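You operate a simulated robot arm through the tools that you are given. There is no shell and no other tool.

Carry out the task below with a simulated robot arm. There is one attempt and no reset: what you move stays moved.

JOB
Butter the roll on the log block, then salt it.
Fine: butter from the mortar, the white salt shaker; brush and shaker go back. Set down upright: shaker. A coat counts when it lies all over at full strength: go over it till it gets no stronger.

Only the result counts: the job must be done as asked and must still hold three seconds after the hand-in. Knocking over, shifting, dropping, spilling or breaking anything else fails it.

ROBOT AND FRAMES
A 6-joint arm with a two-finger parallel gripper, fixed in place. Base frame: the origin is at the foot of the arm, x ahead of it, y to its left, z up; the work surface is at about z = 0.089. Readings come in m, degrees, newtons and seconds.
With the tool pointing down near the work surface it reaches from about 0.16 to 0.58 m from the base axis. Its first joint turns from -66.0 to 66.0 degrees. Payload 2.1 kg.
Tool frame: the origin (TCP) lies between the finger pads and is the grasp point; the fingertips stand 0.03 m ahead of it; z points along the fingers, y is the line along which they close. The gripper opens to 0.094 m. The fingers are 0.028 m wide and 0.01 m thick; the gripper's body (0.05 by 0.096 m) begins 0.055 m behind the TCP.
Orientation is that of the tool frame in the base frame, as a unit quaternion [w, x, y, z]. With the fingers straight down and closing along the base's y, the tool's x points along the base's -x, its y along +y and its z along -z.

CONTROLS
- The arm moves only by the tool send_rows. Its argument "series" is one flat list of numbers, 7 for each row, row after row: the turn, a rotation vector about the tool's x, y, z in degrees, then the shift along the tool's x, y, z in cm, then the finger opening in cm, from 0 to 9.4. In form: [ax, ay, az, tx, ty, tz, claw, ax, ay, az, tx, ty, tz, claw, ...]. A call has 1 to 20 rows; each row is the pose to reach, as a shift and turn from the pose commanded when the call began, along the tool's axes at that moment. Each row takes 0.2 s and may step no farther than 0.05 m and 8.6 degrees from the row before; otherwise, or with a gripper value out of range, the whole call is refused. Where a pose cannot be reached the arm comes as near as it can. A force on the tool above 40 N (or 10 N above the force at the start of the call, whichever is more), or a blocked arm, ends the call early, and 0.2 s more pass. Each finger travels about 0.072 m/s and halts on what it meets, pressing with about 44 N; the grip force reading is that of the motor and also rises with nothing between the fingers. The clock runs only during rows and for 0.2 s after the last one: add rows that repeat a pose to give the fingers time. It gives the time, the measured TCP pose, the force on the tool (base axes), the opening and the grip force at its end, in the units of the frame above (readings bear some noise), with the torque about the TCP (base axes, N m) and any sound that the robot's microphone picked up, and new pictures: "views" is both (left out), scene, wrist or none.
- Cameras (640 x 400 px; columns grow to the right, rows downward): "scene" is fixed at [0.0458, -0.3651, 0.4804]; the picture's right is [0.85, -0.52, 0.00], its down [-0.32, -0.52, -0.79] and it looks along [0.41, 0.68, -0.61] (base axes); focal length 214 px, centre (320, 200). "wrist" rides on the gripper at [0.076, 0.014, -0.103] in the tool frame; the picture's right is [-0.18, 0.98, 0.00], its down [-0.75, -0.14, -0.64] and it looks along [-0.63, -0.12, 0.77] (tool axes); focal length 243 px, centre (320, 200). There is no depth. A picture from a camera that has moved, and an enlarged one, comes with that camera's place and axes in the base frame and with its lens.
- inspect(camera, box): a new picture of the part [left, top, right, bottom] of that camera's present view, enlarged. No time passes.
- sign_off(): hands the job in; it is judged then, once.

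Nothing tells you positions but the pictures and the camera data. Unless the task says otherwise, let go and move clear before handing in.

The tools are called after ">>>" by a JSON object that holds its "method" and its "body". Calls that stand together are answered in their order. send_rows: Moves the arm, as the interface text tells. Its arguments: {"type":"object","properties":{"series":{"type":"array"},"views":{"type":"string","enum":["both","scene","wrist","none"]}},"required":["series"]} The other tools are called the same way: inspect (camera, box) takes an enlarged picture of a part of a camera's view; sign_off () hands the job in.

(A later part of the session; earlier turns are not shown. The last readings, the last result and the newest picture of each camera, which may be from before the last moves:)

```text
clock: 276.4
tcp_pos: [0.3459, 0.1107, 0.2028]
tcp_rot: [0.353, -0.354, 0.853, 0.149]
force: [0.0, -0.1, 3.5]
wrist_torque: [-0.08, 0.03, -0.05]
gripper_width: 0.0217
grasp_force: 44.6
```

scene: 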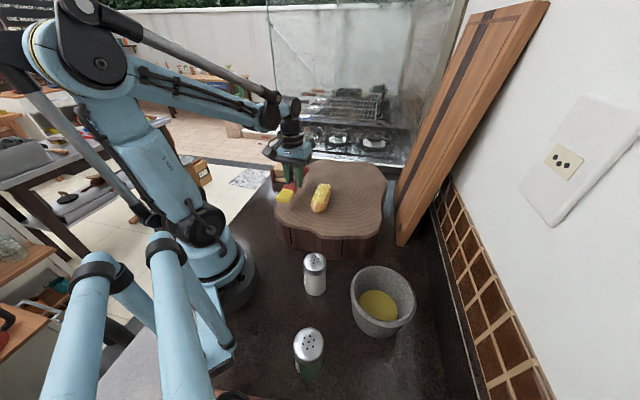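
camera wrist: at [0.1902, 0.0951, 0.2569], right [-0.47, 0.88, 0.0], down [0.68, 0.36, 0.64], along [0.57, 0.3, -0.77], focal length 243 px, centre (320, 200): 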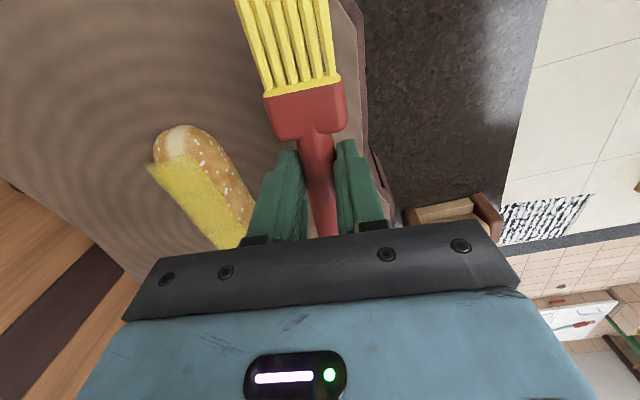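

>>> {"method": "send_rows", "body": {"series": [0, 0, 0, -0.42, 0, 0.43, 0.5, 0, 0, 0, -0.83, 0, 0.86, 0.5, 0, 0, 0, -1.25, 0, 1.29, 0.5, 0, 0, 0, -1.67, 0, 1.72, 0.5, 0, 0, 0, -2.09, 0, 2.16, 0.5, 0, 0, 0, -2.5, 0, 2.59, 0.5, 0, 0, 0, -3.07, 0, 3.15, 0.5, 0, 0, 0, -3.96, 0, 3.96, 0.5, 0, 0, 0, -5.73, 0, 2.19, 0.5], "views": "none"}}

>>> {"method": "inspect", "body": {"camera": "scene", "box": [300, 150, 345, 210]}}

```text
clock: 278.4
tcp_pos: [0.3845, 0.1501, 0.2279]
tcp_rot: [0.354, -0.354, 0.853, 0.148]
force: [-0.2, 1.8, -1.2]
wrist_torque: [0.0, 0.01, 0.01]
gripper_width: 0.0216
grasp_force: 44.0
```

```text
6.67 times, centred on (322, 180) of scene
camera zoom: at [0.0458, -0.3651, 0.4804], right [0.85, -0.52, 0.0], down [-0.32, -0.52, -0.79], along [0.41, 0.68, -0.61], focal length 1430 px, centre (303, 333)
```

zoom: 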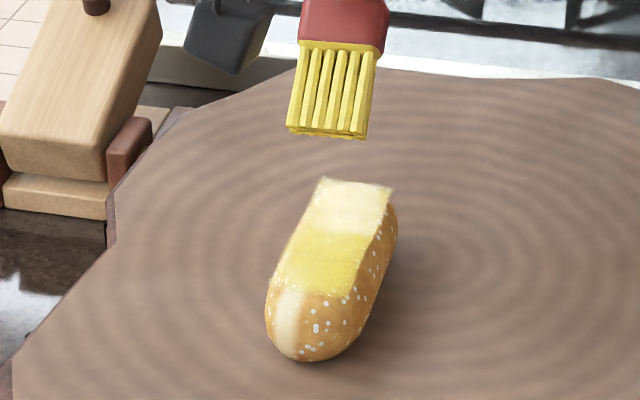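

Now the brush goes back to its place once more.

>>> {"method": "send_rows", "body": {"series": [0, 0, 0, -1.56, 0, -1.56, 0.5, 0, 6.67, 0, -0.34, 1.29, -2.78, 0.5, 0, 13.33, 0, 0.89, 2.58, -4.01, 0.5, 0, 20, 0, 2.12, 3.86, -5.23, 0.5, 0, 26.67, 0, 3.34, 5.15, -6.45, 0.5, 0, 33.33, 0, 4.57, 6.44, -7.68, 0.5, 0, 40, 0, 5.79, 7.73, -8.9, 0.5, 0, 40, 0, 5.79, 7.73, -8.9, 0.5], "views": "none"}}

>>> {"method": "send_rows", "body": {"series": [0.29, 0, 3.33, 0.35, 0, 4.0, 0.5, 0.58, 0, 6.67, 0.7, 0, 8.0, 0.5, 0.58, 0, 6.67, 1.0, 0, 11.4, 0.5, 0.58, 0, 6.67, 1.0, 0, 11.4, 0.5], "views": "wrist"}}

>>> {"method": "inspect", "body": {"camera": "scene", "box": [260, 145, 340, 220]}}

```text
clock: 280.2
tcp_pos: [0.2568, 0.1298, 0.252]
tcp_rot: [0.039, -0.383, 0.923, 0.017]
force: [-0.5, -0.1, -1.3]
wrist_torque: [0.0, -0.01, -0.01]
gripper_width: 0.0218
grasp_force: 44.1
```

```text
clock: 281.2
tcp_pos: [0.2586, 0.13, 0.1374]
tcp_rot: [0.04, -0.328, 0.944, 0.015]
force: [0.3, -0.7, -0.3]
wrist_torque: [0.0, 0.0, 0.01]
gripper_width: 0.0216
grasp_force: 43.9
camera wrist: at [0.1839, 0.0879, 0.2342], right [-0.47, 0.88, 0.02], down [0.63, 0.32, 0.71], along [0.62, 0.34, -0.71], focal length 243 px, centre (320, 200)
```

wrist: 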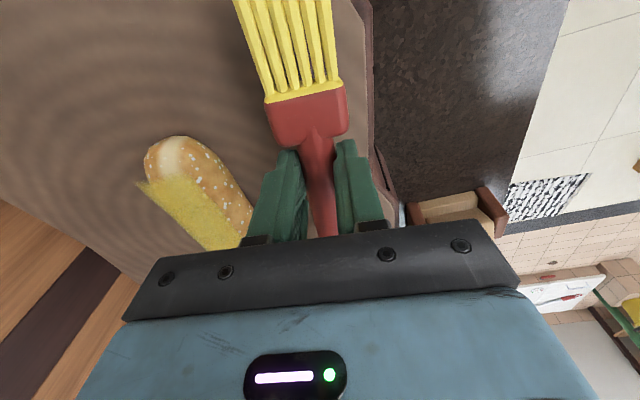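

```text
5.33 times, centred on (300, 182) of scene
camera zoom: at [0.0458, -0.3651, 0.4804], right [0.85, -0.52, 0.0], down [-0.32, -0.52, -0.79], along [0.41, 0.68, -0.61], focal length 1144 px, centre (427, 293)
```

zoom: 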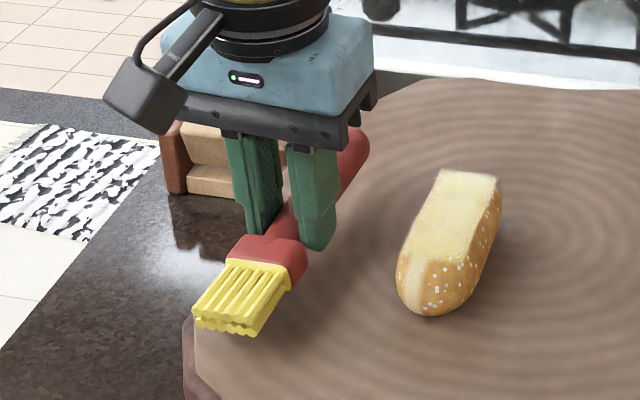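

>>> {"method": "send_rows", "body": {"series": [0, 0, 0, 0.09, 0, 1.0, 0.5, 0, 0, 0, 0.09, 0, 1.0, 0.5], "views": "none"}}

>>> {"method": "send_rows", "body": {"series": [0, 0, 0, 0.02, 0, 0.25, 0.5, 0, 0, 0, 0.02, 0, 0.25, 0.5], "views": "none"}}

```text
clock: 281.8
tcp_pos: [0.2595, 0.1298, 0.1274]
tcp_rot: [0.041, -0.328, 0.944, 0.015]
force: [-0.2, 0.1, 0.6]
wrist_torque: [-0.03, 0.03, 0.01]
gripper_width: 0.0216
grasp_force: 44.2
```

```text
clock: 282.4
tcp_pos: [0.2585, 0.1306, 0.1251]
tcp_rot: [0.041, -0.328, 0.944, 0.016]
force: [0.6, -1.3, 13.8]
wrist_torque: [-0.22, 0.69, 0.04]
gripper_width: 0.0216
grasp_force: 43.9
```

The brush head is on the log; I release it and rise.

>>> {"method": "send_rows", "body": {"series": [0, 0, 0, 0, 0, -0.08, 0.5, 0, 0, 0, 0, 0, -0.08, 2.4, 0, 0, 0, 0, 0, -0.08, 3.2, 0, 0, 0, 0, 0, -0.08, 5.4, 0, 0, 0, 0, 0, -0.08, 5.4], "views": "none"}}

>>> {"method": "inspect", "body": {"camera": "scene", "box": [260, 145, 340, 220]}}

```text
clock: 283.6
tcp_pos: [0.2585, 0.1309, 0.1243]
tcp_rot: [0.041, -0.328, 0.944, 0.015]
force: [0.4, 0.6, 0.5]
wrist_torque: [0.02, 0.02, 0.02]
gripper_width: 0.0541
grasp_force: 0.1
```

```text
5.33 times, centred on (300, 182) of scene
camera zoom: at [0.0458, -0.3651, 0.4804], right [0.85, -0.52, 0.0], down [-0.32, -0.52, -0.79], along [0.41, 0.68, -0.61], focal length 1144 px, centre (427, 293)
```

zoom: 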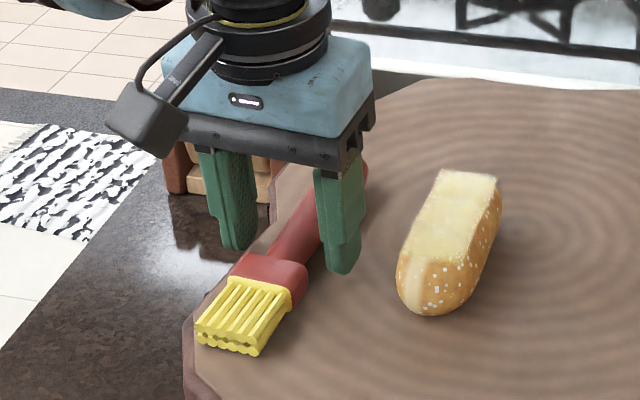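

I go behind the roll's far end and look at the coat there again.

>>> {"method": "send_rows", "body": {"series": [0, 0, 0, -0.37, 0, -4.28, 5.4, 0, 2.5, 0, -0.76, 0, -8.67, 5.4, 0, 5, -1.7, -3.41, -2.09, -8.67, 4.6, 0, 5, -3.4, -6.06, -4.18, -8.67, 3.6, 0, 5, -5.0, -8.71, -6.28, -8.67, 3.6, 0, 5, -6.7, -11.36, -8.37, -8.67, 3.6, 0, 5, -6.7, -11.36, -8.37, -8.67, 3.6], "views": "wrist"}}

>>> {"method": "inspect", "body": {"camera": "wrist", "box": [250, 0, 360, 110]}}

```text
clock: 285.2
tcp_pos: [0.3923, 0.1307, 0.2213]
tcp_rot: [0.001, -0.384, 0.923, -0.002]
force: [-0.3, -0.7, 0.1]
wrist_torque: [-0.01, -0.02, 0.02]
gripper_width: 0.0359
grasp_force: 0.1
camera wrist: at [0.3286, 0.0871, 0.3252], right [-0.57, 0.82, 0.0], down [0.63, 0.44, 0.64], along [0.53, 0.36, -0.77], focal length 243 px, centre (320, 200)
```

wrist: 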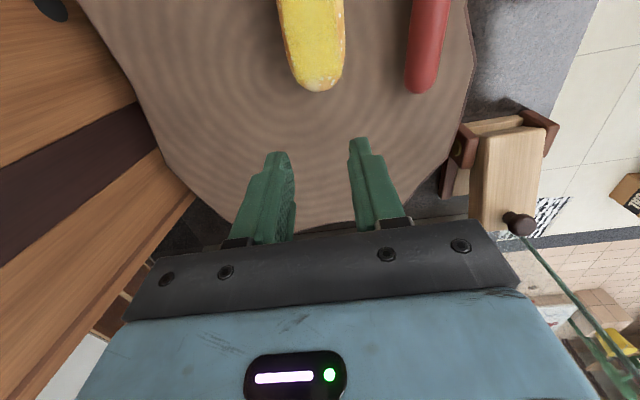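

```text
3.64 times, centred on (305, 55) of wrist
camera zoom: at [0.3286, 0.0871, 0.3252], right [-0.57, 0.82, 0.0], down [0.63, 0.44, 0.64], along [0.53, 0.36, -0.77], focal length 882 px, centre (374, 727)
```

zoom: 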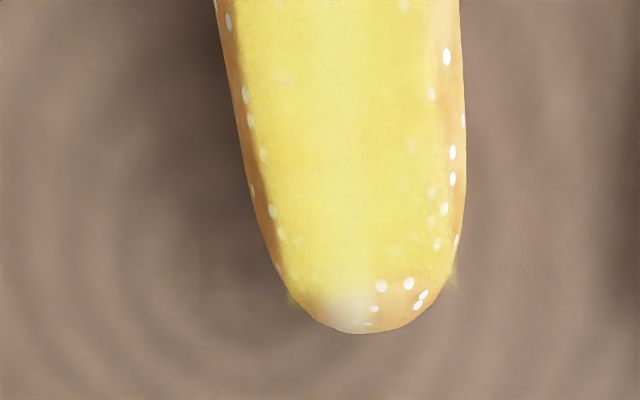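

Both edges now fade only within the last millimetre or two, symmetrically, so the butter is saturated. I align the cradle behind the roll and push it back along its axis.

>>> {"method": "send_rows", "body": {"series": [0, 0, 2.5, -0.3, -0.59, 3.2, 3.6, 0, 0, 5, -0.3, -0.59, 6.5, 3.6, 0, 0, 5, -0.3, -0.59, 9.7, 3.6, 0, 0, 5, -0.3, -0.59, 9.7, 3.6], "views": "wrist"}}

```text
clock: 286.2
tcp_pos: [0.3983, 0.1266, 0.1236]
tcp_rot: [0.001, -0.343, 0.939, -0.002]
force: [0.1, 0.1, -0.6]
wrist_torque: [0.0, -0.02, 0.03]
gripper_width: 0.0356
grasp_force: 0.0
camera wrist: at [0.3312, 0.0896, 0.228], right [-0.49, 0.87, 0.0], down [0.67, 0.38, 0.64], along [0.56, 0.31, -0.77], focal length 243 px, centre (320, 200)
```

wrist: 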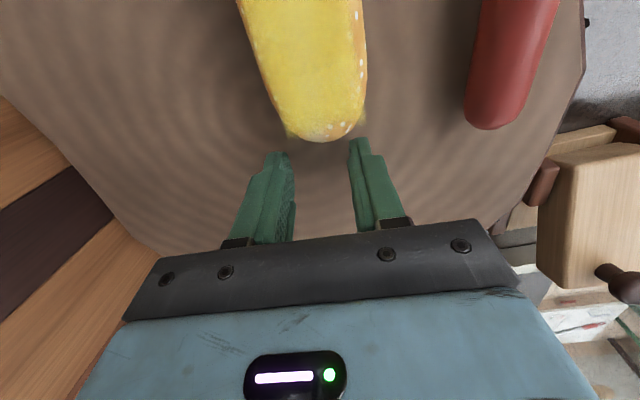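

Centred. I push slowly about 5 cm.

>>> {"method": "send_rows", "body": {"series": [0, 0, 0, 0.7, 0, 0, 3.6, 0, 0, 0, 1.3, 0, 0, 3.6, 0, 0, 0, 1.9, -0.05, 0, 3.6, 0, 0, 0, 2.5, -0.11, 0, 3.6, 0, 0, 0, 3.1, -0.17, 0, 3.6, 0, 0, 0, 3.7, -0.23, 0, 3.6, 0, 0, 0, 4.3, -0.29, 0, 3.6, 0, 0, 0, 4.9, -0.35, 0, 3.6, 0, 0, 0, 5.4, -0.4, 0, 3.6], "views": "wrist"}}

>>> {"method": "inspect", "body": {"camera": "scene", "box": [260, 145, 340, 220]}}

```text
clock: 288.2
tcp_pos: [0.3592, 0.09, 0.1231]
tcp_rot: [0.0, -0.343, 0.939, -0.002]
force: [0.3, 0.6, 0.6]
wrist_torque: [-0.03, 0.0, -0.01]
gripper_width: 0.0365
grasp_force: 0.2
camera wrist: at [0.2926, 0.0521, 0.2274], right [-0.49, 0.87, 0.0], down [0.67, 0.38, 0.64], along [0.56, 0.31, -0.77], focal length 243 px, centre (320, 200)
```

wrist: 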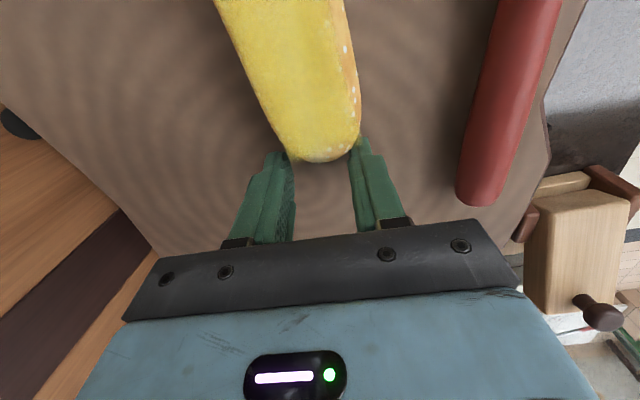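

```text
5.33 times, centred on (300, 182) of scene
camera zoom: at [0.0458, -0.3651, 0.4804], right [0.85, -0.52, 0.0], down [-0.32, -0.52, -0.79], along [0.41, 0.68, -0.61], focal length 1144 px, centre (427, 293)
```

zoom: 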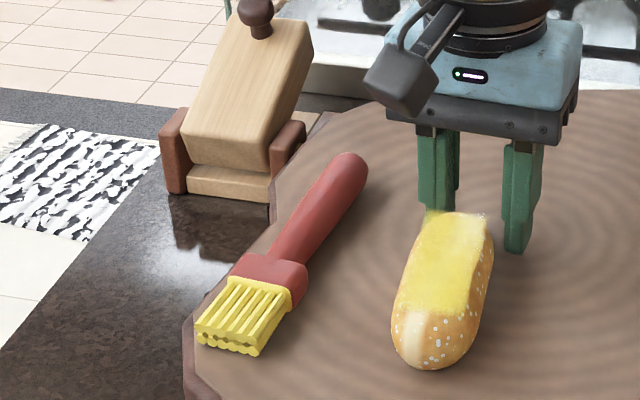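

Nearly there. A last 1.5 cm push with a slight counter-turn to bring the near end around.

>>> {"method": "send_rows", "body": {"series": [0, 0, -2, 0.5, 0.05, 0, 3.6, 0, 0, -4, 1.0, 0.1, 0, 3.6, 0, 0, -6, 1.5, 0.15, 0, 3.6, 0, 0, -6, 1.5, 0.15, 0, 3.6], "views": "wrist"}}

>>> {"method": "inspect", "body": {"camera": "scene", "box": [260, 145, 340, 220]}}

```text
clock: 289.2
tcp_pos: [0.3472, 0.0821, 0.1245]
tcp_rot: [0.0, -0.391, 0.92, -0.002]
force: [0.2, 0.0, -0.4]
wrist_torque: [-0.01, -0.01, -0.01]
gripper_width: 0.036
grasp_force: 0.0
camera wrist: at [0.284, 0.0371, 0.2282], right [-0.58, 0.81, 0.0], down [0.62, 0.45, 0.64], along [0.52, 0.37, -0.77], focal length 243 px, centre (320, 200)
```

wrist: 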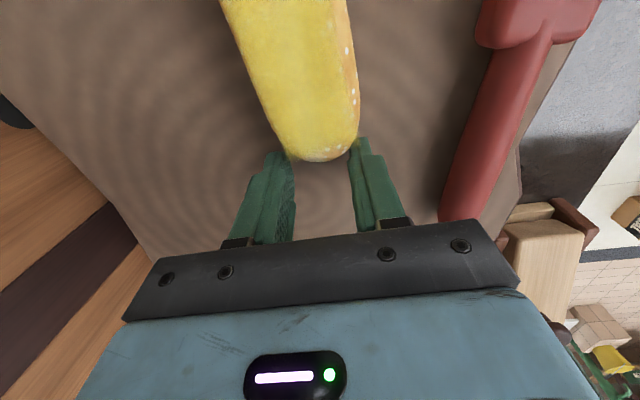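

```text
5.33 times, centred on (300, 182) of scene
camera zoom: at [0.0458, -0.3651, 0.4804], right [0.85, -0.52, 0.0], down [-0.32, -0.52, -0.79], along [0.41, 0.68, -0.61], focal length 1144 px, centre (427, 293)
```

zoom: 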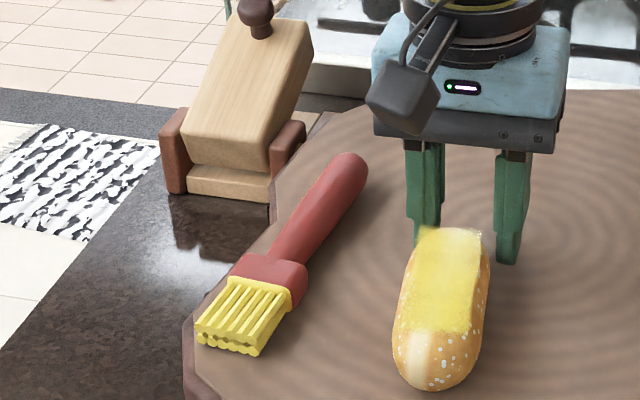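

The roll is back at its spot but turned about 8° too far. I repeat the gentle sideways nudge at its near end: retreat, go around with closed fingers.

>>> {"method": "send_rows", "body": {"series": [0, 0, 0, -1.5, 0, 0, 3.6, 0, 0, 0, -1.5, 0, -3.5, 3.0, 0, 0, 0, -1.5, 0, -6.5, 1.0, 0, 0, 0, 1.5, -2.2, -6.5, 0.0, 0, 0, 0, 4.8, -4.2, -6.5, 0.0, 0, 0, 0, 8.0, -5.8, -6.5, 0.0, 0, 0, 0, 10.3, -6.62, -6.5, 0.0, 0, 0, 0, 10.3, -6.62, -3.0, 0.0, 0, 0, 0, 10.3, -6.62, -0.1, 0.0, 0, 0, 0, 10.3, -6.62, -0.1, 0.0], "views": "wrist"}}

>>> {"method": "inspect", "body": {"camera": "scene", "box": [280, 145, 360, 230]}}

```text
clock: 291.4
tcp_pos: [0.3224, -0.0382, 0.123]
tcp_rot: [0.0, -0.391, 0.92, -0.002]
force: [0.1, 0.1, 0.4]
wrist_torque: [0.04, -0.02, -0.02]
gripper_width: 0.0001
grasp_force: 33.1
camera wrist: at [0.2599, -0.0825, 0.2279], right [-0.58, 0.81, 0.0], down [0.62, 0.45, 0.64], along [0.52, 0.37, -0.77], focal length 243 px, centre (320, 200)
```

wrist: 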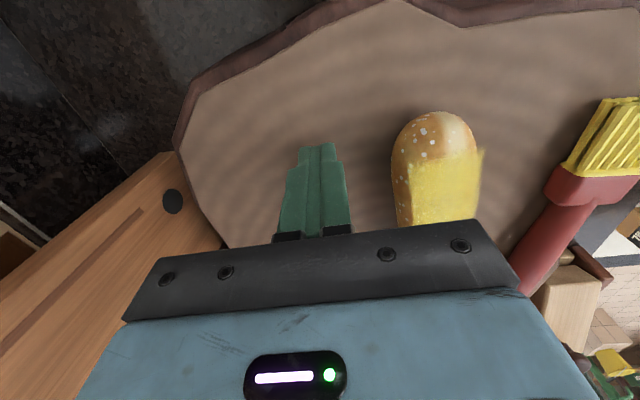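

```text
4.71 times, centred on (320, 188) of scene
camera zoom: at [0.0458, -0.3651, 0.4804], right [0.85, -0.52, 0.0], down [-0.32, -0.52, -0.79], along [0.41, 0.68, -0.61], focal length 1009 px, centre (320, 259)
```

zoom: 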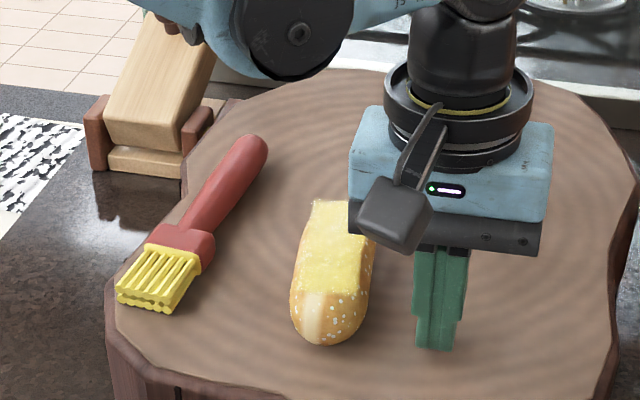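

>>> {"method": "send_rows", "body": {"series": [0, 0, 0, 0.07, 1.1, 0, 0, 0, 0, 0, 0.14, 2.1, 0, 0, 0, 0, 0, 0.2, 2.9, 0, 0, 0, 0, 0, 0.24, 3.5, 0, 0, 0, 0, 0, 0.28, 3.9, 0, 0, 0, 0, 0, 0.3, 4.25, 0, 0], "views": "none"}}

>>> {"method": "inspect", "body": {"camera": "scene", "box": [260, 145, 340, 220]}}

```text
clock: 292.8
tcp_pos: [0.2909, -0.0104, 0.1247]
tcp_rot: [0.0, -0.392, 0.92, -0.002]
force: [-0.7, 0.2, -0.1]
wrist_torque: [0.0, 0.01, 0.02]
gripper_width: 0.0001
grasp_force: 33.3
```

```text
5.33 times, centred on (300, 182) of scene
camera zoom: at [0.0458, -0.3651, 0.4804], right [0.85, -0.52, 0.0], down [-0.32, -0.52, -0.79], along [0.41, 0.68, -0.61], focal length 1144 px, centre (427, 293)
```

zoom: 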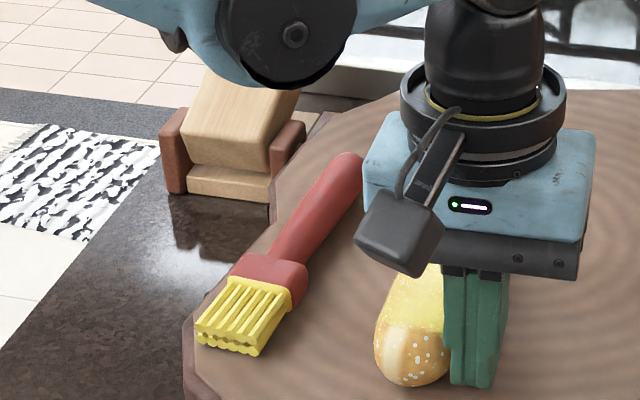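

The near end is where it was originally. I retreat sideways, rise and look.

>>> {"method": "send_rows", "body": {"series": [0, 0, 0, -0.1, -1.5, 0, 0, 0, 0, 0, -0.2, -3.2, 0, 0, 0, 0, 0, -0.2, -3.6, -3.5, 0, 0, 0, 0, -0.2, -3.6, -7.0, 3.0, 0, 0, 0, -0.2, -3.6, -10.0, 6.0, 0, 0, 0, -0.2, -3.6, -10.0, 9.4], "views": "wrist"}}

>>> {"method": "inspect", "body": {"camera": "scene", "box": [260, 145, 340, 220]}}

>>> {"method": "inspect", "body": {"camera": "wrist", "box": [360, 20, 520, 200]}}

```text
clock: 294.2
tcp_pos: [0.3193, -0.0336, 0.2261]
tcp_rot: [0.001, -0.392, 0.92, -0.001]
force: [0.6, -0.3, -0.2]
wrist_torque: [-0.01, 0.03, 0.0]
gripper_width: 0.0935
grasp_force: 0.0
camera wrist: at [0.2556, -0.0794, 0.3292], right [-0.58, 0.81, 0.0], down [0.62, 0.45, 0.64], along [0.52, 0.37, -0.77], focal length 243 px, centre (320, 200)
```

wrist: 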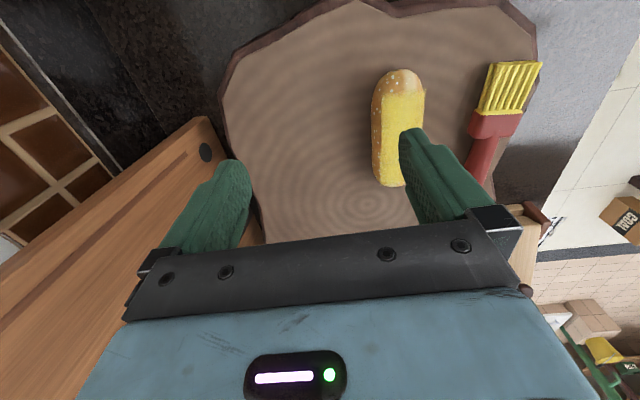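

```text
5.33 times, centred on (300, 182) of scene
camera zoom: at [0.0458, -0.3651, 0.4804], right [0.85, -0.52, 0.0], down [-0.32, -0.52, -0.79], along [0.41, 0.68, -0.61], focal length 1144 px, centre (427, 293)
```

zoom: 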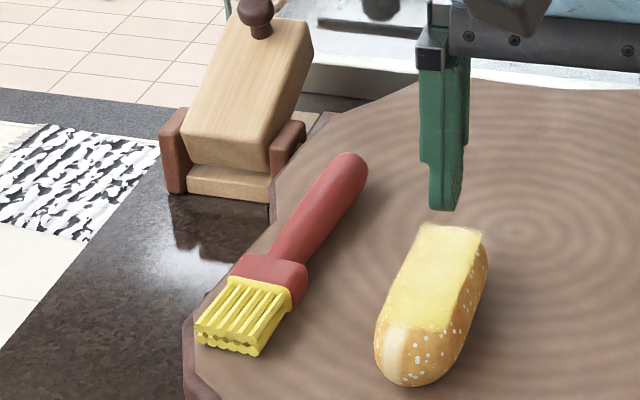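

```text
2.22 times, centred on (440, 110) of wrist
camera zoom: at [0.2556, -0.0794, 0.3292], right [-0.58, 0.81, 0.0], down [0.62, 0.45, 0.64], along [0.52, 0.37, -0.77], focal length 539 px, centre (53, 400)
```

zoom: 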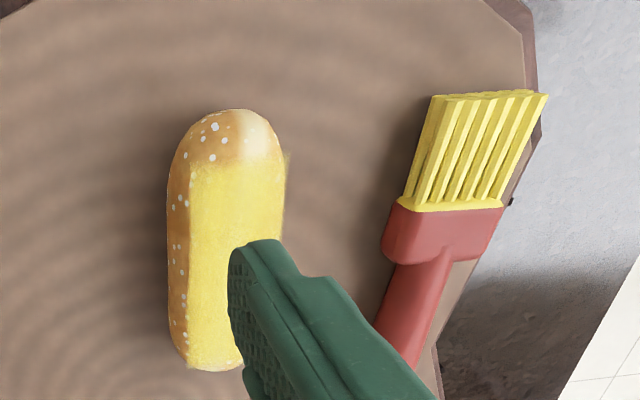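

The roll is now back at its original position and orientation, with the butter sheet full. I salt once more on top of the final butter: I go back over the shaker and tilt the hand as before.

>>> {"method": "send_rows", "body": {"series": [0, 0, -5.82, 2.99, 0.82, -0.72, 9.4, 0, 0, -11.64, 5.98, 1.64, -1.44, 9.4, 0, 0, -17.46, 8.98, 2.47, -2.16, 9.4, 0, 0, -23.28, 11.97, 3.29, -2.88, 9.4, 0, 0, -29.1, 14.96, 4.11, -3.6, 9.4, 0, 0, -29.1, 14.96, 4.11, -3.6, 9.4], "views": "none"}}

>>> {"method": "send_rows", "body": {"series": [0, 7.78, 0, 0, 0, 0, 9.4, 0, 15.57, 0, 0, 0, 0, 9.4, 0, 23.35, 0, 0, 0, 0, 9.4, 0, 31.13, 0, 0, 0, 0, 9.4, 0, 38.92, 0, 0, 0, 0, 9.4, 0, 46.7, 0, 0, 0, 0, 9.4, 0, 46.7, 0, 0, 0, 0, 9.4], "views": "both"}}

```text
clock: 295.6
tcp_pos: [0.1819, -0.1124, 0.2613]
tcp_rot: [0.001, -0.611, 0.792, -0.002]
force: [0.1, -0.2, -0.3]
wrist_torque: [0.01, 0.02, 0.04]
gripper_width: 0.0941
grasp_force: 0.0
```

```text
clock: 297.2
tcp_pos: [0.1846, -0.1139, 0.2607]
tcp_rot: [-0.314, -0.56, 0.727, -0.245]
force: [0.2, 0.5, -0.2]
wrist_torque: [-0.01, -0.01, 0.02]
gripper_width: 0.0939
grasp_force: 0.0
camera wrist: at [0.1766, -0.0876, 0.3883], right [-0.92, 0.37, -0.14], down [0.39, 0.91, -0.11], along [0.08, -0.16, -0.98], focal length 243 px, centre (320, 200)
```

scene: 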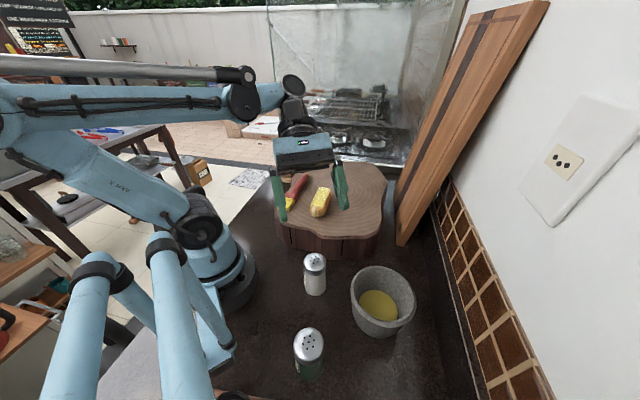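
wrist: 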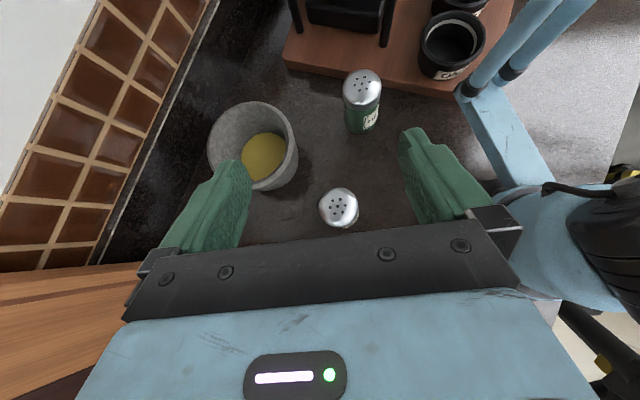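

Same pose as before, with the shaker centred below. I descend straight onto it.

>>> {"method": "send_rows", "body": {"series": [0, 0, 0, -2.91, 0, 2.74, 9.4, 0, 0, 0, -5.82, 0, 5.48, 9.4, 0, 0, 0, -8.74, 0, 8.22, 9.4, 0, 0, 0, -11.28, 0, 10.62, 9.4, 0, 0, 0, -13.54, 0, 12.74, 9.4, 0, 0, 0, -13.54, 0, 12.74, 9.4], "views": "wrist"}}

>>> {"method": "inspect", "body": {"camera": "scene", "box": [260, 180, 380, 310]}}

```text
clock: 298.6
tcp_pos: [0.1829, -0.1142, 0.0737]
tcp_rot: [-0.315, -0.559, 0.728, -0.242]
force: [0.3, 0.5, -0.3]
wrist_torque: [0.02, -0.02, 0.01]
gripper_width: 0.0942
grasp_force: 0.1
camera wrist: at [0.1755, -0.0889, 0.2015], right [-0.92, 0.37, -0.14], down [0.39, 0.91, -0.11], along [0.08, -0.15, -0.98], focal length 243 px, centre (320, 200)
```

wrist: 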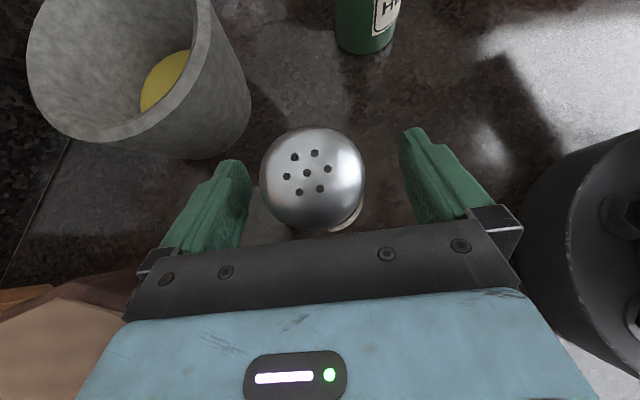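

```text
3.08 times, centred on (320, 245) of scene
camera zoom: at [0.0457, -0.3651, 0.4804], right [0.85, -0.52, 0.0], down [-0.32, -0.52, -0.79], along [0.41, 0.68, -0.61], focal length 660 px, centre (320, 62)
```

zoom: 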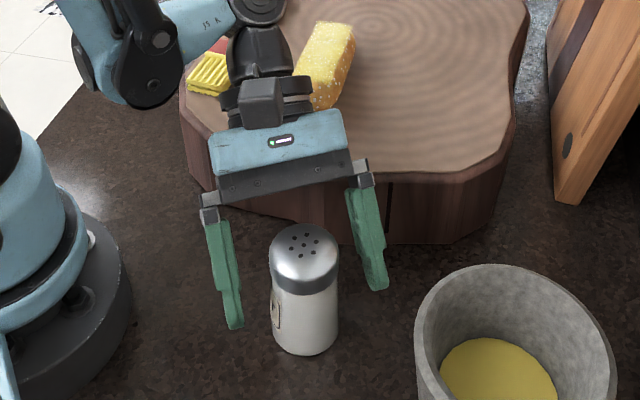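

>>> {"method": "send_rows", "body": {"series": [0, 0, 0, 0, -0.2, 0, 9.4, 0, 0, 0, 0, -0.2, 0, 6.0, 0, 0, 0, 0, -0.2, 0, 4.0, 0, 0, 0, 0, -0.2, 0, 3.0, 0, 0, 0, 0, -0.2, 0, 3.0, 0, 0, 0, 0, -0.2, 0, 3.0], "views": "wrist"}}

```text
clock: 300.0
tcp_pos: [0.1858, -0.1149, 0.0743]
tcp_rot: [-0.314, -0.559, 0.728, -0.243]
force: [-1.0, -1.0, 0.8]
wrist_torque: [-0.07, 0.03, -0.03]
gripper_width: 0.0501
grasp_force: 43.3
camera wrist: at [0.1777, -0.0891, 0.2021], right [-0.92, 0.37, -0.14], down [0.39, 0.92, -0.11], along [0.08, -0.15, -0.98], focal length 243 px, centre (320, 200)
```

wrist: 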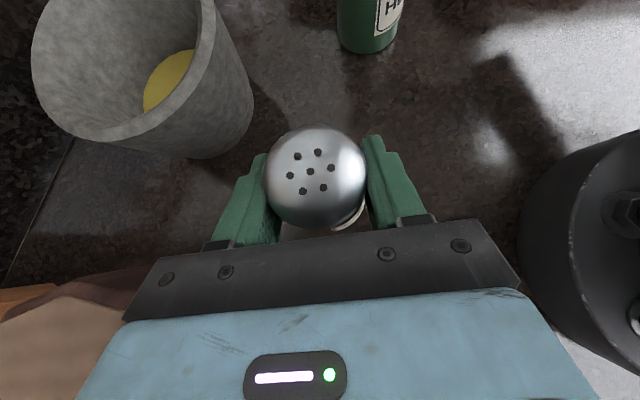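

Gripped as before. I lift straight up.

>>> {"method": "send_rows", "body": {"series": [0, 0, 0, 0.73, 0, -0.69, 3.0, 0, 0, 0, 2.18, 0, -2.06, 3.0, 0, 0, 0, 4.37, 0, -4.11, 3.0, 0, 0, 0, 6.92, 0, -6.51, 3.0, 0, 0, 0, 9.46, 0, -8.9, 3.0, 0, 0, 0, 12.01, 0, -11.3, 3.0, 0, 0, 0, 13.54, 0, -12.74, 3.0, 0, 0, 0, 13.54, 0, -12.74, 3.0], "views": "wrist"}}

```text
clock: 301.8
tcp_pos: [0.1841, -0.113, 0.2607]
tcp_rot: [-0.314, -0.559, 0.728, -0.243]
force: [0.1, 0.1, -0.9]
wrist_torque: [0.01, 0.0, 0.02]
gripper_width: 0.05
grasp_force: 44.3
camera wrist: at [0.1765, -0.0873, 0.3875], right [-0.92, 0.37, -0.14], down [0.39, 0.92, -0.11], along [0.08, -0.15, -0.98], focal length 243 px, centre (320, 200)
```

wrist: 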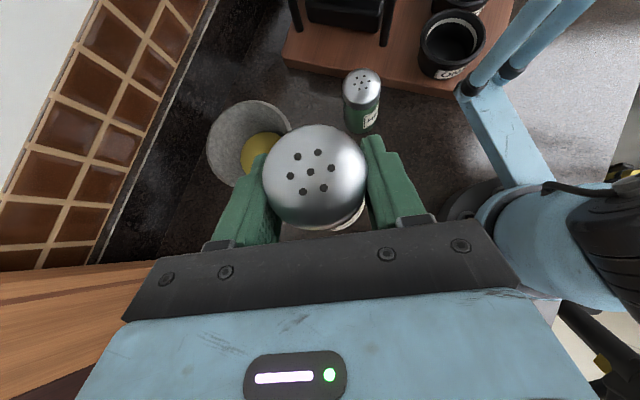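

Held upright. I carry it over the roll, adjusting for the roll's restored position.

>>> {"method": "send_rows", "body": {"series": [5.26, 0, -4.95, -1.29, -0.91, -1.37, 3.0, 10.51, 0, -9.89, -2.58, -1.82, -2.74, 3.0, 15.77, 0, -14.84, -3.88, -2.73, -4.11, 3.0, 21.03, 0, -19.79, -5.17, -3.64, -5.48, 3.0, 26.29, 0, -24.74, -6.46, -4.55, -6.85, 3.0, 31.54, 0, -29.68, -7.75, -5.45, -8.22, 3.0, 36.8, 0, -34.63, -9.04, -6.36, -9.59, 3.0, 42.06, 0, -39.58, -10.34, -7.27, -10.96, 3.0, 47.32, 0, -44.53, -11.63, -8.18, -12.33, 3.0, 47.32, 0, -44.53, -11.63, -8.18, -12.33, 3.0], "views": "none"}}

>>> {"method": "send_rows", "body": {"series": [0, 7.17, 0, 0, 0, 0, 3.0, 0, 14.33, 0, 0, 0, 0, 3.0, 0, 21.5, 0, 0, 0, 0, 3.0, 0, 28.67, 0, 0, 0, 0, 3.0, 0, 35.83, 0, 0, 0, 0, 3.0, 0, 43, 0, 0, 0, 0, 3.0, 0, 43, 0, 0, 0, 0, 3.0], "views": "scene"}}

>>> {"method": "inspect", "body": {"camera": "scene", "box": [270, 100, 390, 230]}}

```text
clock: 304.0
tcp_pos: [0.311, 0.0299, 0.2593]
tcp_rot: [0.135, 0.863, -0.311, 0.374]
force: [-0.1, -0.6, -1.4]
wrist_torque: [0.02, -0.01, 0.0]
gripper_width: 0.0501
grasp_force: 43.7
```

```text
clock: 305.6
tcp_pos: [0.3094, 0.0291, 0.2611]
tcp_rot: [0.24, 0.665, -0.241, 0.665]
force: [0.0, -0.3, -1.3]
wrist_torque: [0.05, -0.02, -0.01]
gripper_width: 0.05
grasp_force: 43.8
```

scene: 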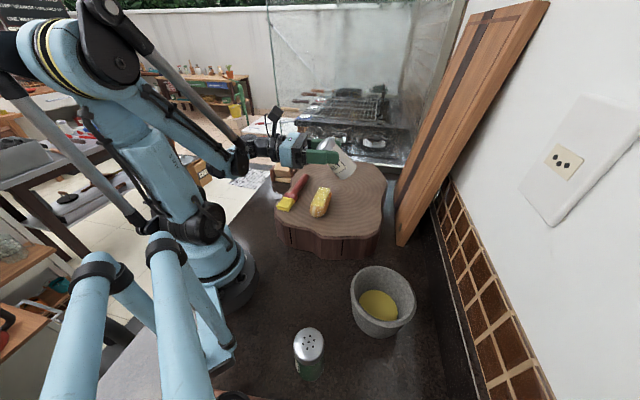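

```text
3.08 times, centred on (330, 165) of scene
camera zoom: at [0.0458, -0.3651, 0.4804], right [0.85, -0.52, 0.0], down [-0.32, -0.52, -0.79], along [0.41, 0.68, -0.61], focal length 660 px, centre (289, 308)
```

zoom: 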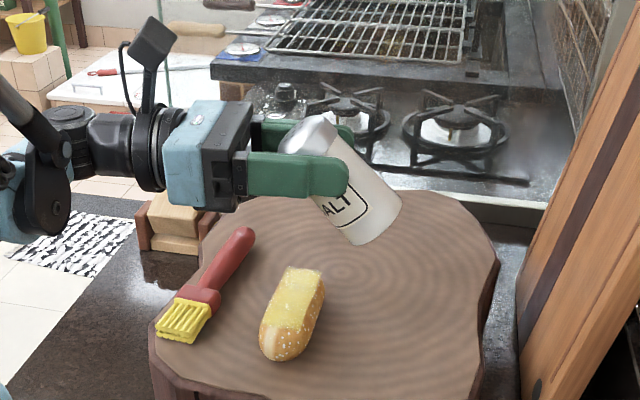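

I lower and roll the shaker over again.

>>> {"method": "send_rows", "body": {"series": [0, 0, 0, -1.5, 0, 0, 3.0, 0, 0, 0, -2.8, 0, 0, 3.0, 0, 0, 8.5, -2.8, 0, 0, 3.0, 0, 0, 17, -2.8, 0, 0, 3.0, 0, 0, 25.5, -2.8, 0, 0, 3.0, 0, 0, 34, -2.8, 0, 0, 3.0, 0, 0, 42.5, -2.8, 0, 0, 3.0, 0, 0, 51, -2.8, 0, 0, 3.0, 0, 0, 59.5, -2.8, 0, 0, 3.0, 0, 0, 68, -2.8, 0, 0, 3.0, 0, 0, 76.5, -2.8, 0, 0, 3.0, 0, 0, 85, -2.8, 0, 0, 3.0, 0, 0, 85, -2.8, 0, 0, 3.0], "views": "none"}}

>>> {"method": "inspect", "body": {"camera": "scene", "box": [300, 175, 345, 225]}}

>>> {"method": "send_rows", "body": {"series": [0, 0, 8.5, 0, 0, 0, 3.0, 0, 0, 17, 0, 0, 0, 3.0, 0, 0, 25.5, 0, 0, 0, 3.0, 0, 0, 34, 0, 0, 0, 3.0, 0, 0, 42.5, 0, 0, 0, 3.0, 0, 0, 51, 0, 0, 0, 3.0, 0, 0, 59.5, 0, 0, 0, 3.0, 0, 0, 68, 0, 0, 0, 3.0, 0, 0, 76.5, 0, 0, 0, 3.0, 0, 0, 85, 0, 0, 0, 3.0, 0, 0, 93, 0, 0, 0, 3.0, 0, 0, 93, 0, 0, 0, 3.0], "views": "scene"}}

>>> {"method": "inspect", "body": {"camera": "scene", "box": [300, 175, 345, 225]}}

```text
clock: 308.4
tcp_pos: [0.3087, 0.029, 0.2332]
tcp_rot: [-0.273, 0.327, -0.628, 0.652]
force: [-0.5, 0.1, -1.1]
wrist_torque: [0.0, 0.07, 0.0]
gripper_width: 0.0498
grasp_force: 44.3
```

```text
8.00 times, centred on (322, 200) of scene
camera zoom: at [0.0458, -0.3651, 0.4804], right [0.85, -0.52, 0.0], down [-0.32, -0.52, -0.79], along [0.41, 0.68, -0.61], focal length 1716 px, centre (300, 200)
```

zoom: 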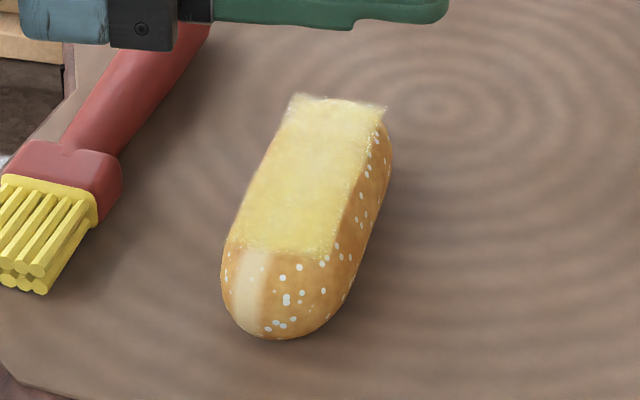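

```text
clock: 311.0
tcp_pos: [0.3085, 0.0287, 0.2329]
tcp_rot: [0.66, 0.231, 0.669, -0.251]
force: [-0.3, -0.7, -1.1]
wrist_torque: [0.05, 0.05, -0.05]
gripper_width: 0.0501
grasp_force: 44.3
```

scene: 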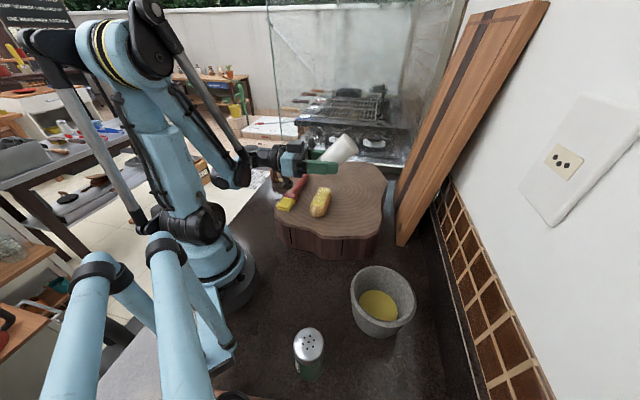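

```text
8.00 times, centred on (322, 200) of scene
camera zoom: at [0.0458, -0.3651, 0.4804], right [0.85, -0.52, 0.0], down [-0.32, -0.52, -0.79], along [0.41, 0.68, -0.61], focal length 1716 px, centre (300, 200)
```

zoom: 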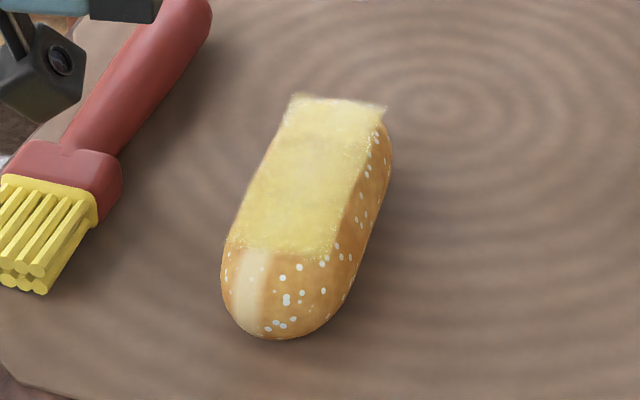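

The salt grains persist. I sweep along the roll with shakes once more for full strength.

>>> {"method": "send_rows", "body": {"series": [0, 0, 0, -1, 0, 0, 3.0, 0, 0, 0, 0, 0.99, 0.12, 3.0, 0, 0, 0, -1, 1.98, 0.24, 3.0, 0, 0, 0, 0, 2.97, 0.36, 3.0, 0, 0, 0, -1, 3.9, 0.48, 3.0, 0, 0, 0, 0, 3.9, 0.48, 3.0, 0, 0, 0, -1, 2.97, 0.36, 3.0, 0, 0, 0, 0, 1.98, 0.24, 3.0, 0, 0, 0, -1, 0.99, 0.12, 3.0, 0, 0, 0, 0, 0, 0, 3.0, 0, 0, 0, -1, -0.99, -0.12, 3.0, 0, 0, 0, 0, -1.98, -0.24, 3.0, 0, 0, 0, -1, -2.97, -0.36, 3.0, 0, 0, 0, 0, -3.9, -0.48, 3.0, 0, 0, 0, -1, -3.9, -0.48, 3.0, 0, 0, 0, 0, -2.97, -0.36, 3.0, 0, 0, 0, -1, -1.98, -0.24, 3.0, 0, 0, 0, 0, -0.99, -0.12, 3.0, 0, 0, 0, -1, 0, 0, 3.0, 0, 0, 0, 0, 0, 0, 3.0], "views": "none"}}

>>> {"method": "inspect", "body": {"camera": "scene", "box": [300, 175, 345, 225]}}

```text
clock: 315.2
tcp_pos: [0.3093, 0.0299, 0.2333]
tcp_rot: [0.66, 0.23, 0.669, -0.253]
force: [0.1, 0.0, -1.7]
wrist_torque: [0.01, 0.02, -0.01]
gripper_width: 0.0499
grasp_force: 43.6
```

```text
8.00 times, centred on (322, 200) of scene
camera zoom: at [0.0458, -0.3651, 0.4804], right [0.85, -0.52, 0.0], down [-0.32, -0.52, -0.79], along [0.41, 0.68, -0.61], focal length 1716 px, centre (300, 200)
```

zoom: 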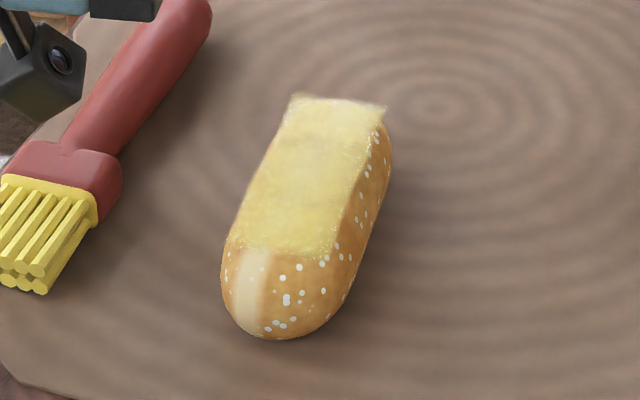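

Unchanged, so the salt is saturated. I roll the shaker back upright.

>>> {"method": "send_rows", "body": {"series": [0, 0, -8.5, 0, 0, 0, 3.0, 0, 0, -17, 0, 0, 0, 3.0, 0, 0, -25.5, 0, 0, 0, 3.0, 0, 0, -34, 0, 0, 0, 3.0, 0, 0, -42.5, 0, 0, 0, 3.0, 0, 0, -51, 0, 0, 0, 3.0, 0, 0, -59.5, 0, 0, 0, 3.0, 0, 0, -68, 0, 0, 0, 3.0, 0, 0, -76.5, 0, 0, 0, 3.0, 0, 0, -85, 0, 0, 0, 3.0, 0, 0, -93, 0, 0, 0, 3.0, 0, 0, -93, 0, 0, 0, 3.0], "views": "none"}}

>>> {"method": "send_rows", "body": {"series": [0, 0, -8.5, 0, 0, 0, 3.0, 0, 0, -17, 0, 0, 0, 3.0, 0, 0, -25.5, 0, 0, 0, 3.0, 0, 0, -34, 0, 0, 0, 3.0, 0, 0, -42.5, 0, 0, 0, 3.0, 0, 0, -51, 0, 0, 0, 3.0, 0, 0, -59.5, 0, 0, 0, 3.0, 0, 0, -68, 0, 0, 0, 3.0, 0, 0, -76.5, 0, 0, 0, 3.0, 0, 0, -85, 0, 0, 0, 3.0, 0, 0, -85, 0, 0, 0, 3.0], "views": "none"}}

>>> {"method": "send_rows", "body": {"series": [0, 0, 0, 1.4, 0, 0, 3.0, 0, 0, 0, 2.8, 0, 0, 3.0, 0, -7.17, 0, 2.8, 0, 0, 3.0, 0, -14.33, 0, 2.8, 0, 0, 3.0, 0, -21.5, 0, 2.8, 0, 0, 3.0, 0, -28.67, 0, 2.8, 0, 0, 3.0, 0, -35.83, 0, 2.8, 0, 0, 3.0, 0, -43, 0, 2.8, 0, 0, 3.0, 0, -43, 0, 2.8, 0, 0, 3.0], "views": "both"}}

```text
clock: 317.8
tcp_pos: [0.309, 0.0298, 0.2328]
tcp_rot: [-0.271, 0.328, -0.626, 0.653]
force: [-0.3, 0.8, -2.3]
wrist_torque: [0.03, 0.03, -0.02]
gripper_width: 0.0498
grasp_force: 43.9
```

```text
clock: 320.2
tcp_pos: [0.3092, 0.0312, 0.2331]
tcp_rot: [0.242, 0.665, -0.242, 0.664]
force: [-1.1, 0.8, -1.3]
wrist_torque: [0.02, -0.01, 0.0]
gripper_width: 0.0495
grasp_force: 43.9
```

```text
clock: 322.2
tcp_pos: [0.3095, 0.0283, 0.2609]
tcp_rot: [0.135, 0.863, -0.312, 0.373]
force: [0.0, 0.5, -1.7]
wrist_torque: [0.01, 0.0, 0.0]
gripper_width: 0.0498
grasp_force: 44.1
camera wrist: at [0.2831, 0.0326, 0.3878], right [-0.73, -0.67, -0.13], down [-0.67, 0.74, -0.11], along [0.17, 0.01, -0.98], focal length 243 px, centre (320, 200)
```

scene: 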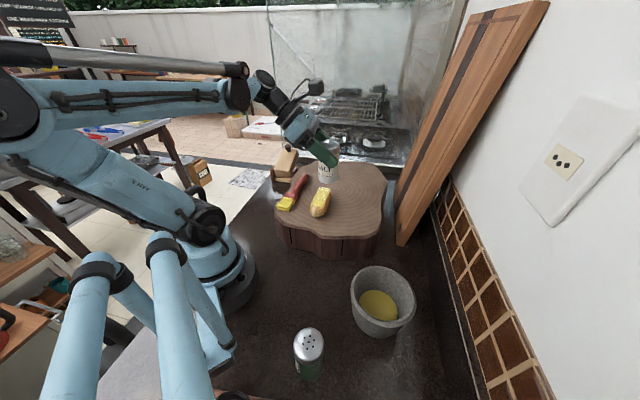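
wrist: 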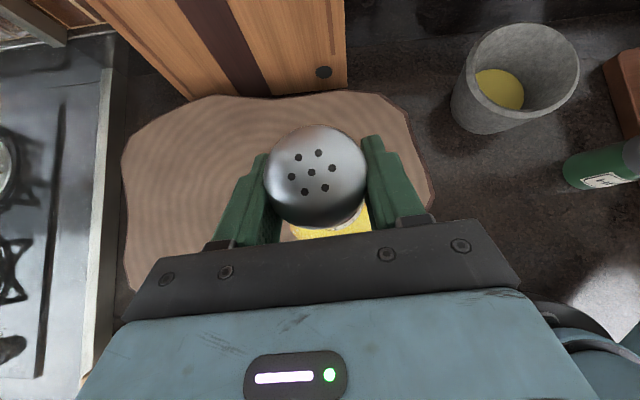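

Now I carry it back above its place.

>>> {"method": "send_rows", "body": {"series": [-5.26, 0, 4.95, -0.02, 2.09, -0.02, 3.0, -10.51, 0, 9.89, -0.04, 4.18, -0.04, 3.0, -15.77, 0, 14.84, -0.06, 6.28, -0.06, 3.0, -21.03, 0, 19.79, -0.08, 8.37, -0.08, 3.0, -26.29, 0, 24.74, -0.1, 10.46, -0.1, 3.0, -31.54, 0, 29.68, -0.12, 12.55, -0.13, 3.0, -36.8, 0, 34.63, -0.14, 14.65, -0.15, 3.0, -42.06, 0, 39.58, -0.16, 16.74, -0.17, 3.0, -47.32, 0, 44.53, -0.18, 18.83, -0.19, 3.0, -47.32, 0, 44.53, -0.18, 18.83, -0.19, 3.0], "views": "wrist"}}

```text
clock: 324.4
tcp_pos: [0.185, -0.1134, 0.259]
tcp_rot: [-0.314, -0.558, 0.728, -0.243]
force: [0.2, 1.1, -2.1]
wrist_torque: [-0.01, 0.01, 0.01]
gripper_width: 0.0495
grasp_force: 44.4
camera wrist: at [0.1775, -0.0882, 0.387], right [-0.92, 0.37, -0.14], down [0.39, 0.91, -0.11], along [0.08, -0.15, -0.98], focal length 243 px, centre (320, 200)
```

wrist: 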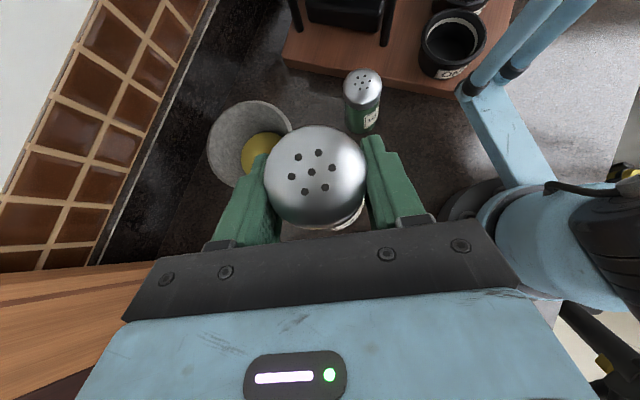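

>>> {"method": "send_rows", "body": {"series": [0, 0, 0, -2.91, 0, 2.74, 3.0, 0, 0, 0, -5.82, 0, 5.48, 3.0, 0, 0, 0, -8.74, 0, 8.22, 3.0, 0, 0, 0, -11.28, 0, 10.62, 3.0, 0, 0, 0, -12.74, 0, 11.99, 3.0, 0, 0, 0, -12.96, 0, 12.19, 3.0, 0, 0, 0, -12.96, 0, 12.19, 3.0], "views": "none"}}

>>> {"method": "send_rows", "body": {"series": [0, 0, 0, -0.15, 0, 0.14, 3.0, 0, 0, 0, -0.15, 0, 0.14, 3.0], "views": "none"}}

```text
clock: 326.0
tcp_pos: [0.186, -0.114, 0.0833]
tcp_rot: [-0.314, -0.559, 0.728, -0.242]
force: [0.5, -0.5, -1.5]
wrist_torque: [-0.01, -0.02, 0.02]
gripper_width: 0.0495
grasp_force: 44.0
```

```text
clock: 326.6
tcp_pos: [0.1846, -0.1139, 0.0795]
tcp_rot: [-0.314, -0.56, 0.727, -0.244]
force: [-0.3, 0.2, -2.0]
wrist_torque: [0.0, 0.0, 0.04]
gripper_width: 0.0499
grasp_force: 43.5
```

>>> {"method": "send_rows", "body": {"series": [0, 0, 0, -0.18, 0, 0.17, 3.0, 0, 0, 0, -0.18, 0, 0.17, 3.0], "views": "none"}}

```text
clock: 327.2
tcp_pos: [0.1849, -0.1131, 0.0782]
tcp_rot: [-0.314, -0.559, 0.728, -0.243]
force: [-0.8, 0.5, -2.4]
wrist_torque: [0.01, 0.0, -0.03]
gripper_width: 0.0497
grasp_force: 43.8
```

>>> {"method": "send_rows", "body": {"series": [0, 0, 0, -0.11, 0, 0.1, 3.0, 0, 0, 0, -0.11, 0, 0.1, 3.0], "views": "none"}}

```text
clock: 327.8
tcp_pos: [0.1856, -0.1128, 0.0765]
tcp_rot: [-0.314, -0.56, 0.727, -0.243]
force: [0.4, 1.2, 0.2]
wrist_torque: [0.02, -0.04, -0.02]
gripper_width: 0.0495
grasp_force: 44.1
```

>>> {"method": "send_rows", "body": {"series": [0, 0, 0, -0.04, 0, 0.03, 3.0, 0, 0, 0, -0.04, 0, 0.03, 3.0], "views": "none"}}

>>> {"method": "send_rows", "body": {"series": [0, 0, 0, 0, 0, 0, 5.1, 0, 0, 0, 0, 0, 0, 5.5, 0, 0, 0, 0, 0, 0, 6.4, 0, 0, 0, 0, 0, 0, 8.0, 0, 0, 0, 0, 0, 0, 9.4, 0, 0, 0, 0, 0, 0, 9.4], "views": "wrist"}}

>>> {"method": "inspect", "body": {"camera": "scene", "box": [260, 180, 380, 310]}}

```text
clock: 328.4
tcp_pos: [0.1852, -0.113, 0.0761]
tcp_rot: [-0.314, -0.559, 0.728, -0.244]
force: [2.2, 1.4, 9.0]
wrist_torque: [0.25, 0.12, -0.07]
gripper_width: 0.0497
grasp_force: 44.0
```

```text
clock: 329.8
tcp_pos: [0.1868, -0.1136, 0.0764]
tcp_rot: [-0.313, -0.56, 0.727, -0.244]
force: [0.1, -0.6, -0.2]
wrist_torque: [-0.01, 0.0, 0.04]
gripper_width: 0.0942
grasp_force: 0.1
camera wrist: at [0.1779, -0.0878, 0.2035], right [-0.92, 0.37, -0.14], down [0.39, 0.92, -0.11], along [0.08, -0.15, -0.98], focal length 243 px, centre (320, 200)
```

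wrist: 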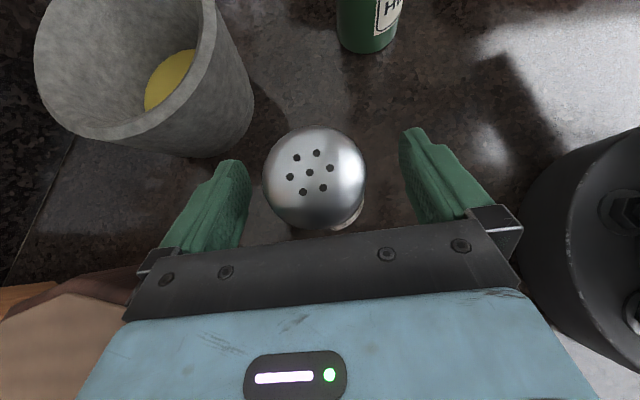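

```text
3.08 times, centred on (320, 245) of scene
camera zoom: at [0.0458, -0.3651, 0.4804], right [0.85, -0.52, 0.0], down [-0.32, -0.52, -0.79], along [0.41, 0.68, -0.61], focal length 660 px, centre (320, 62)
```

zoom: 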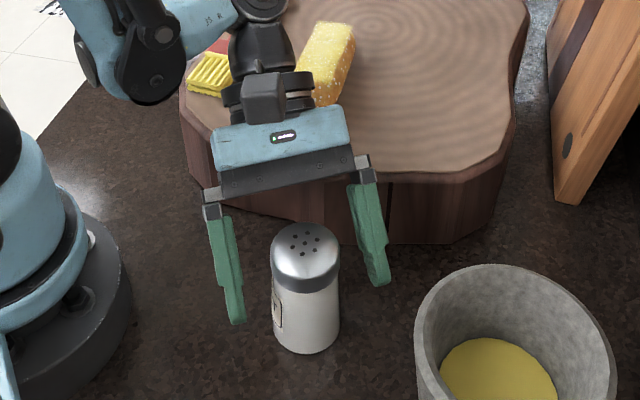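

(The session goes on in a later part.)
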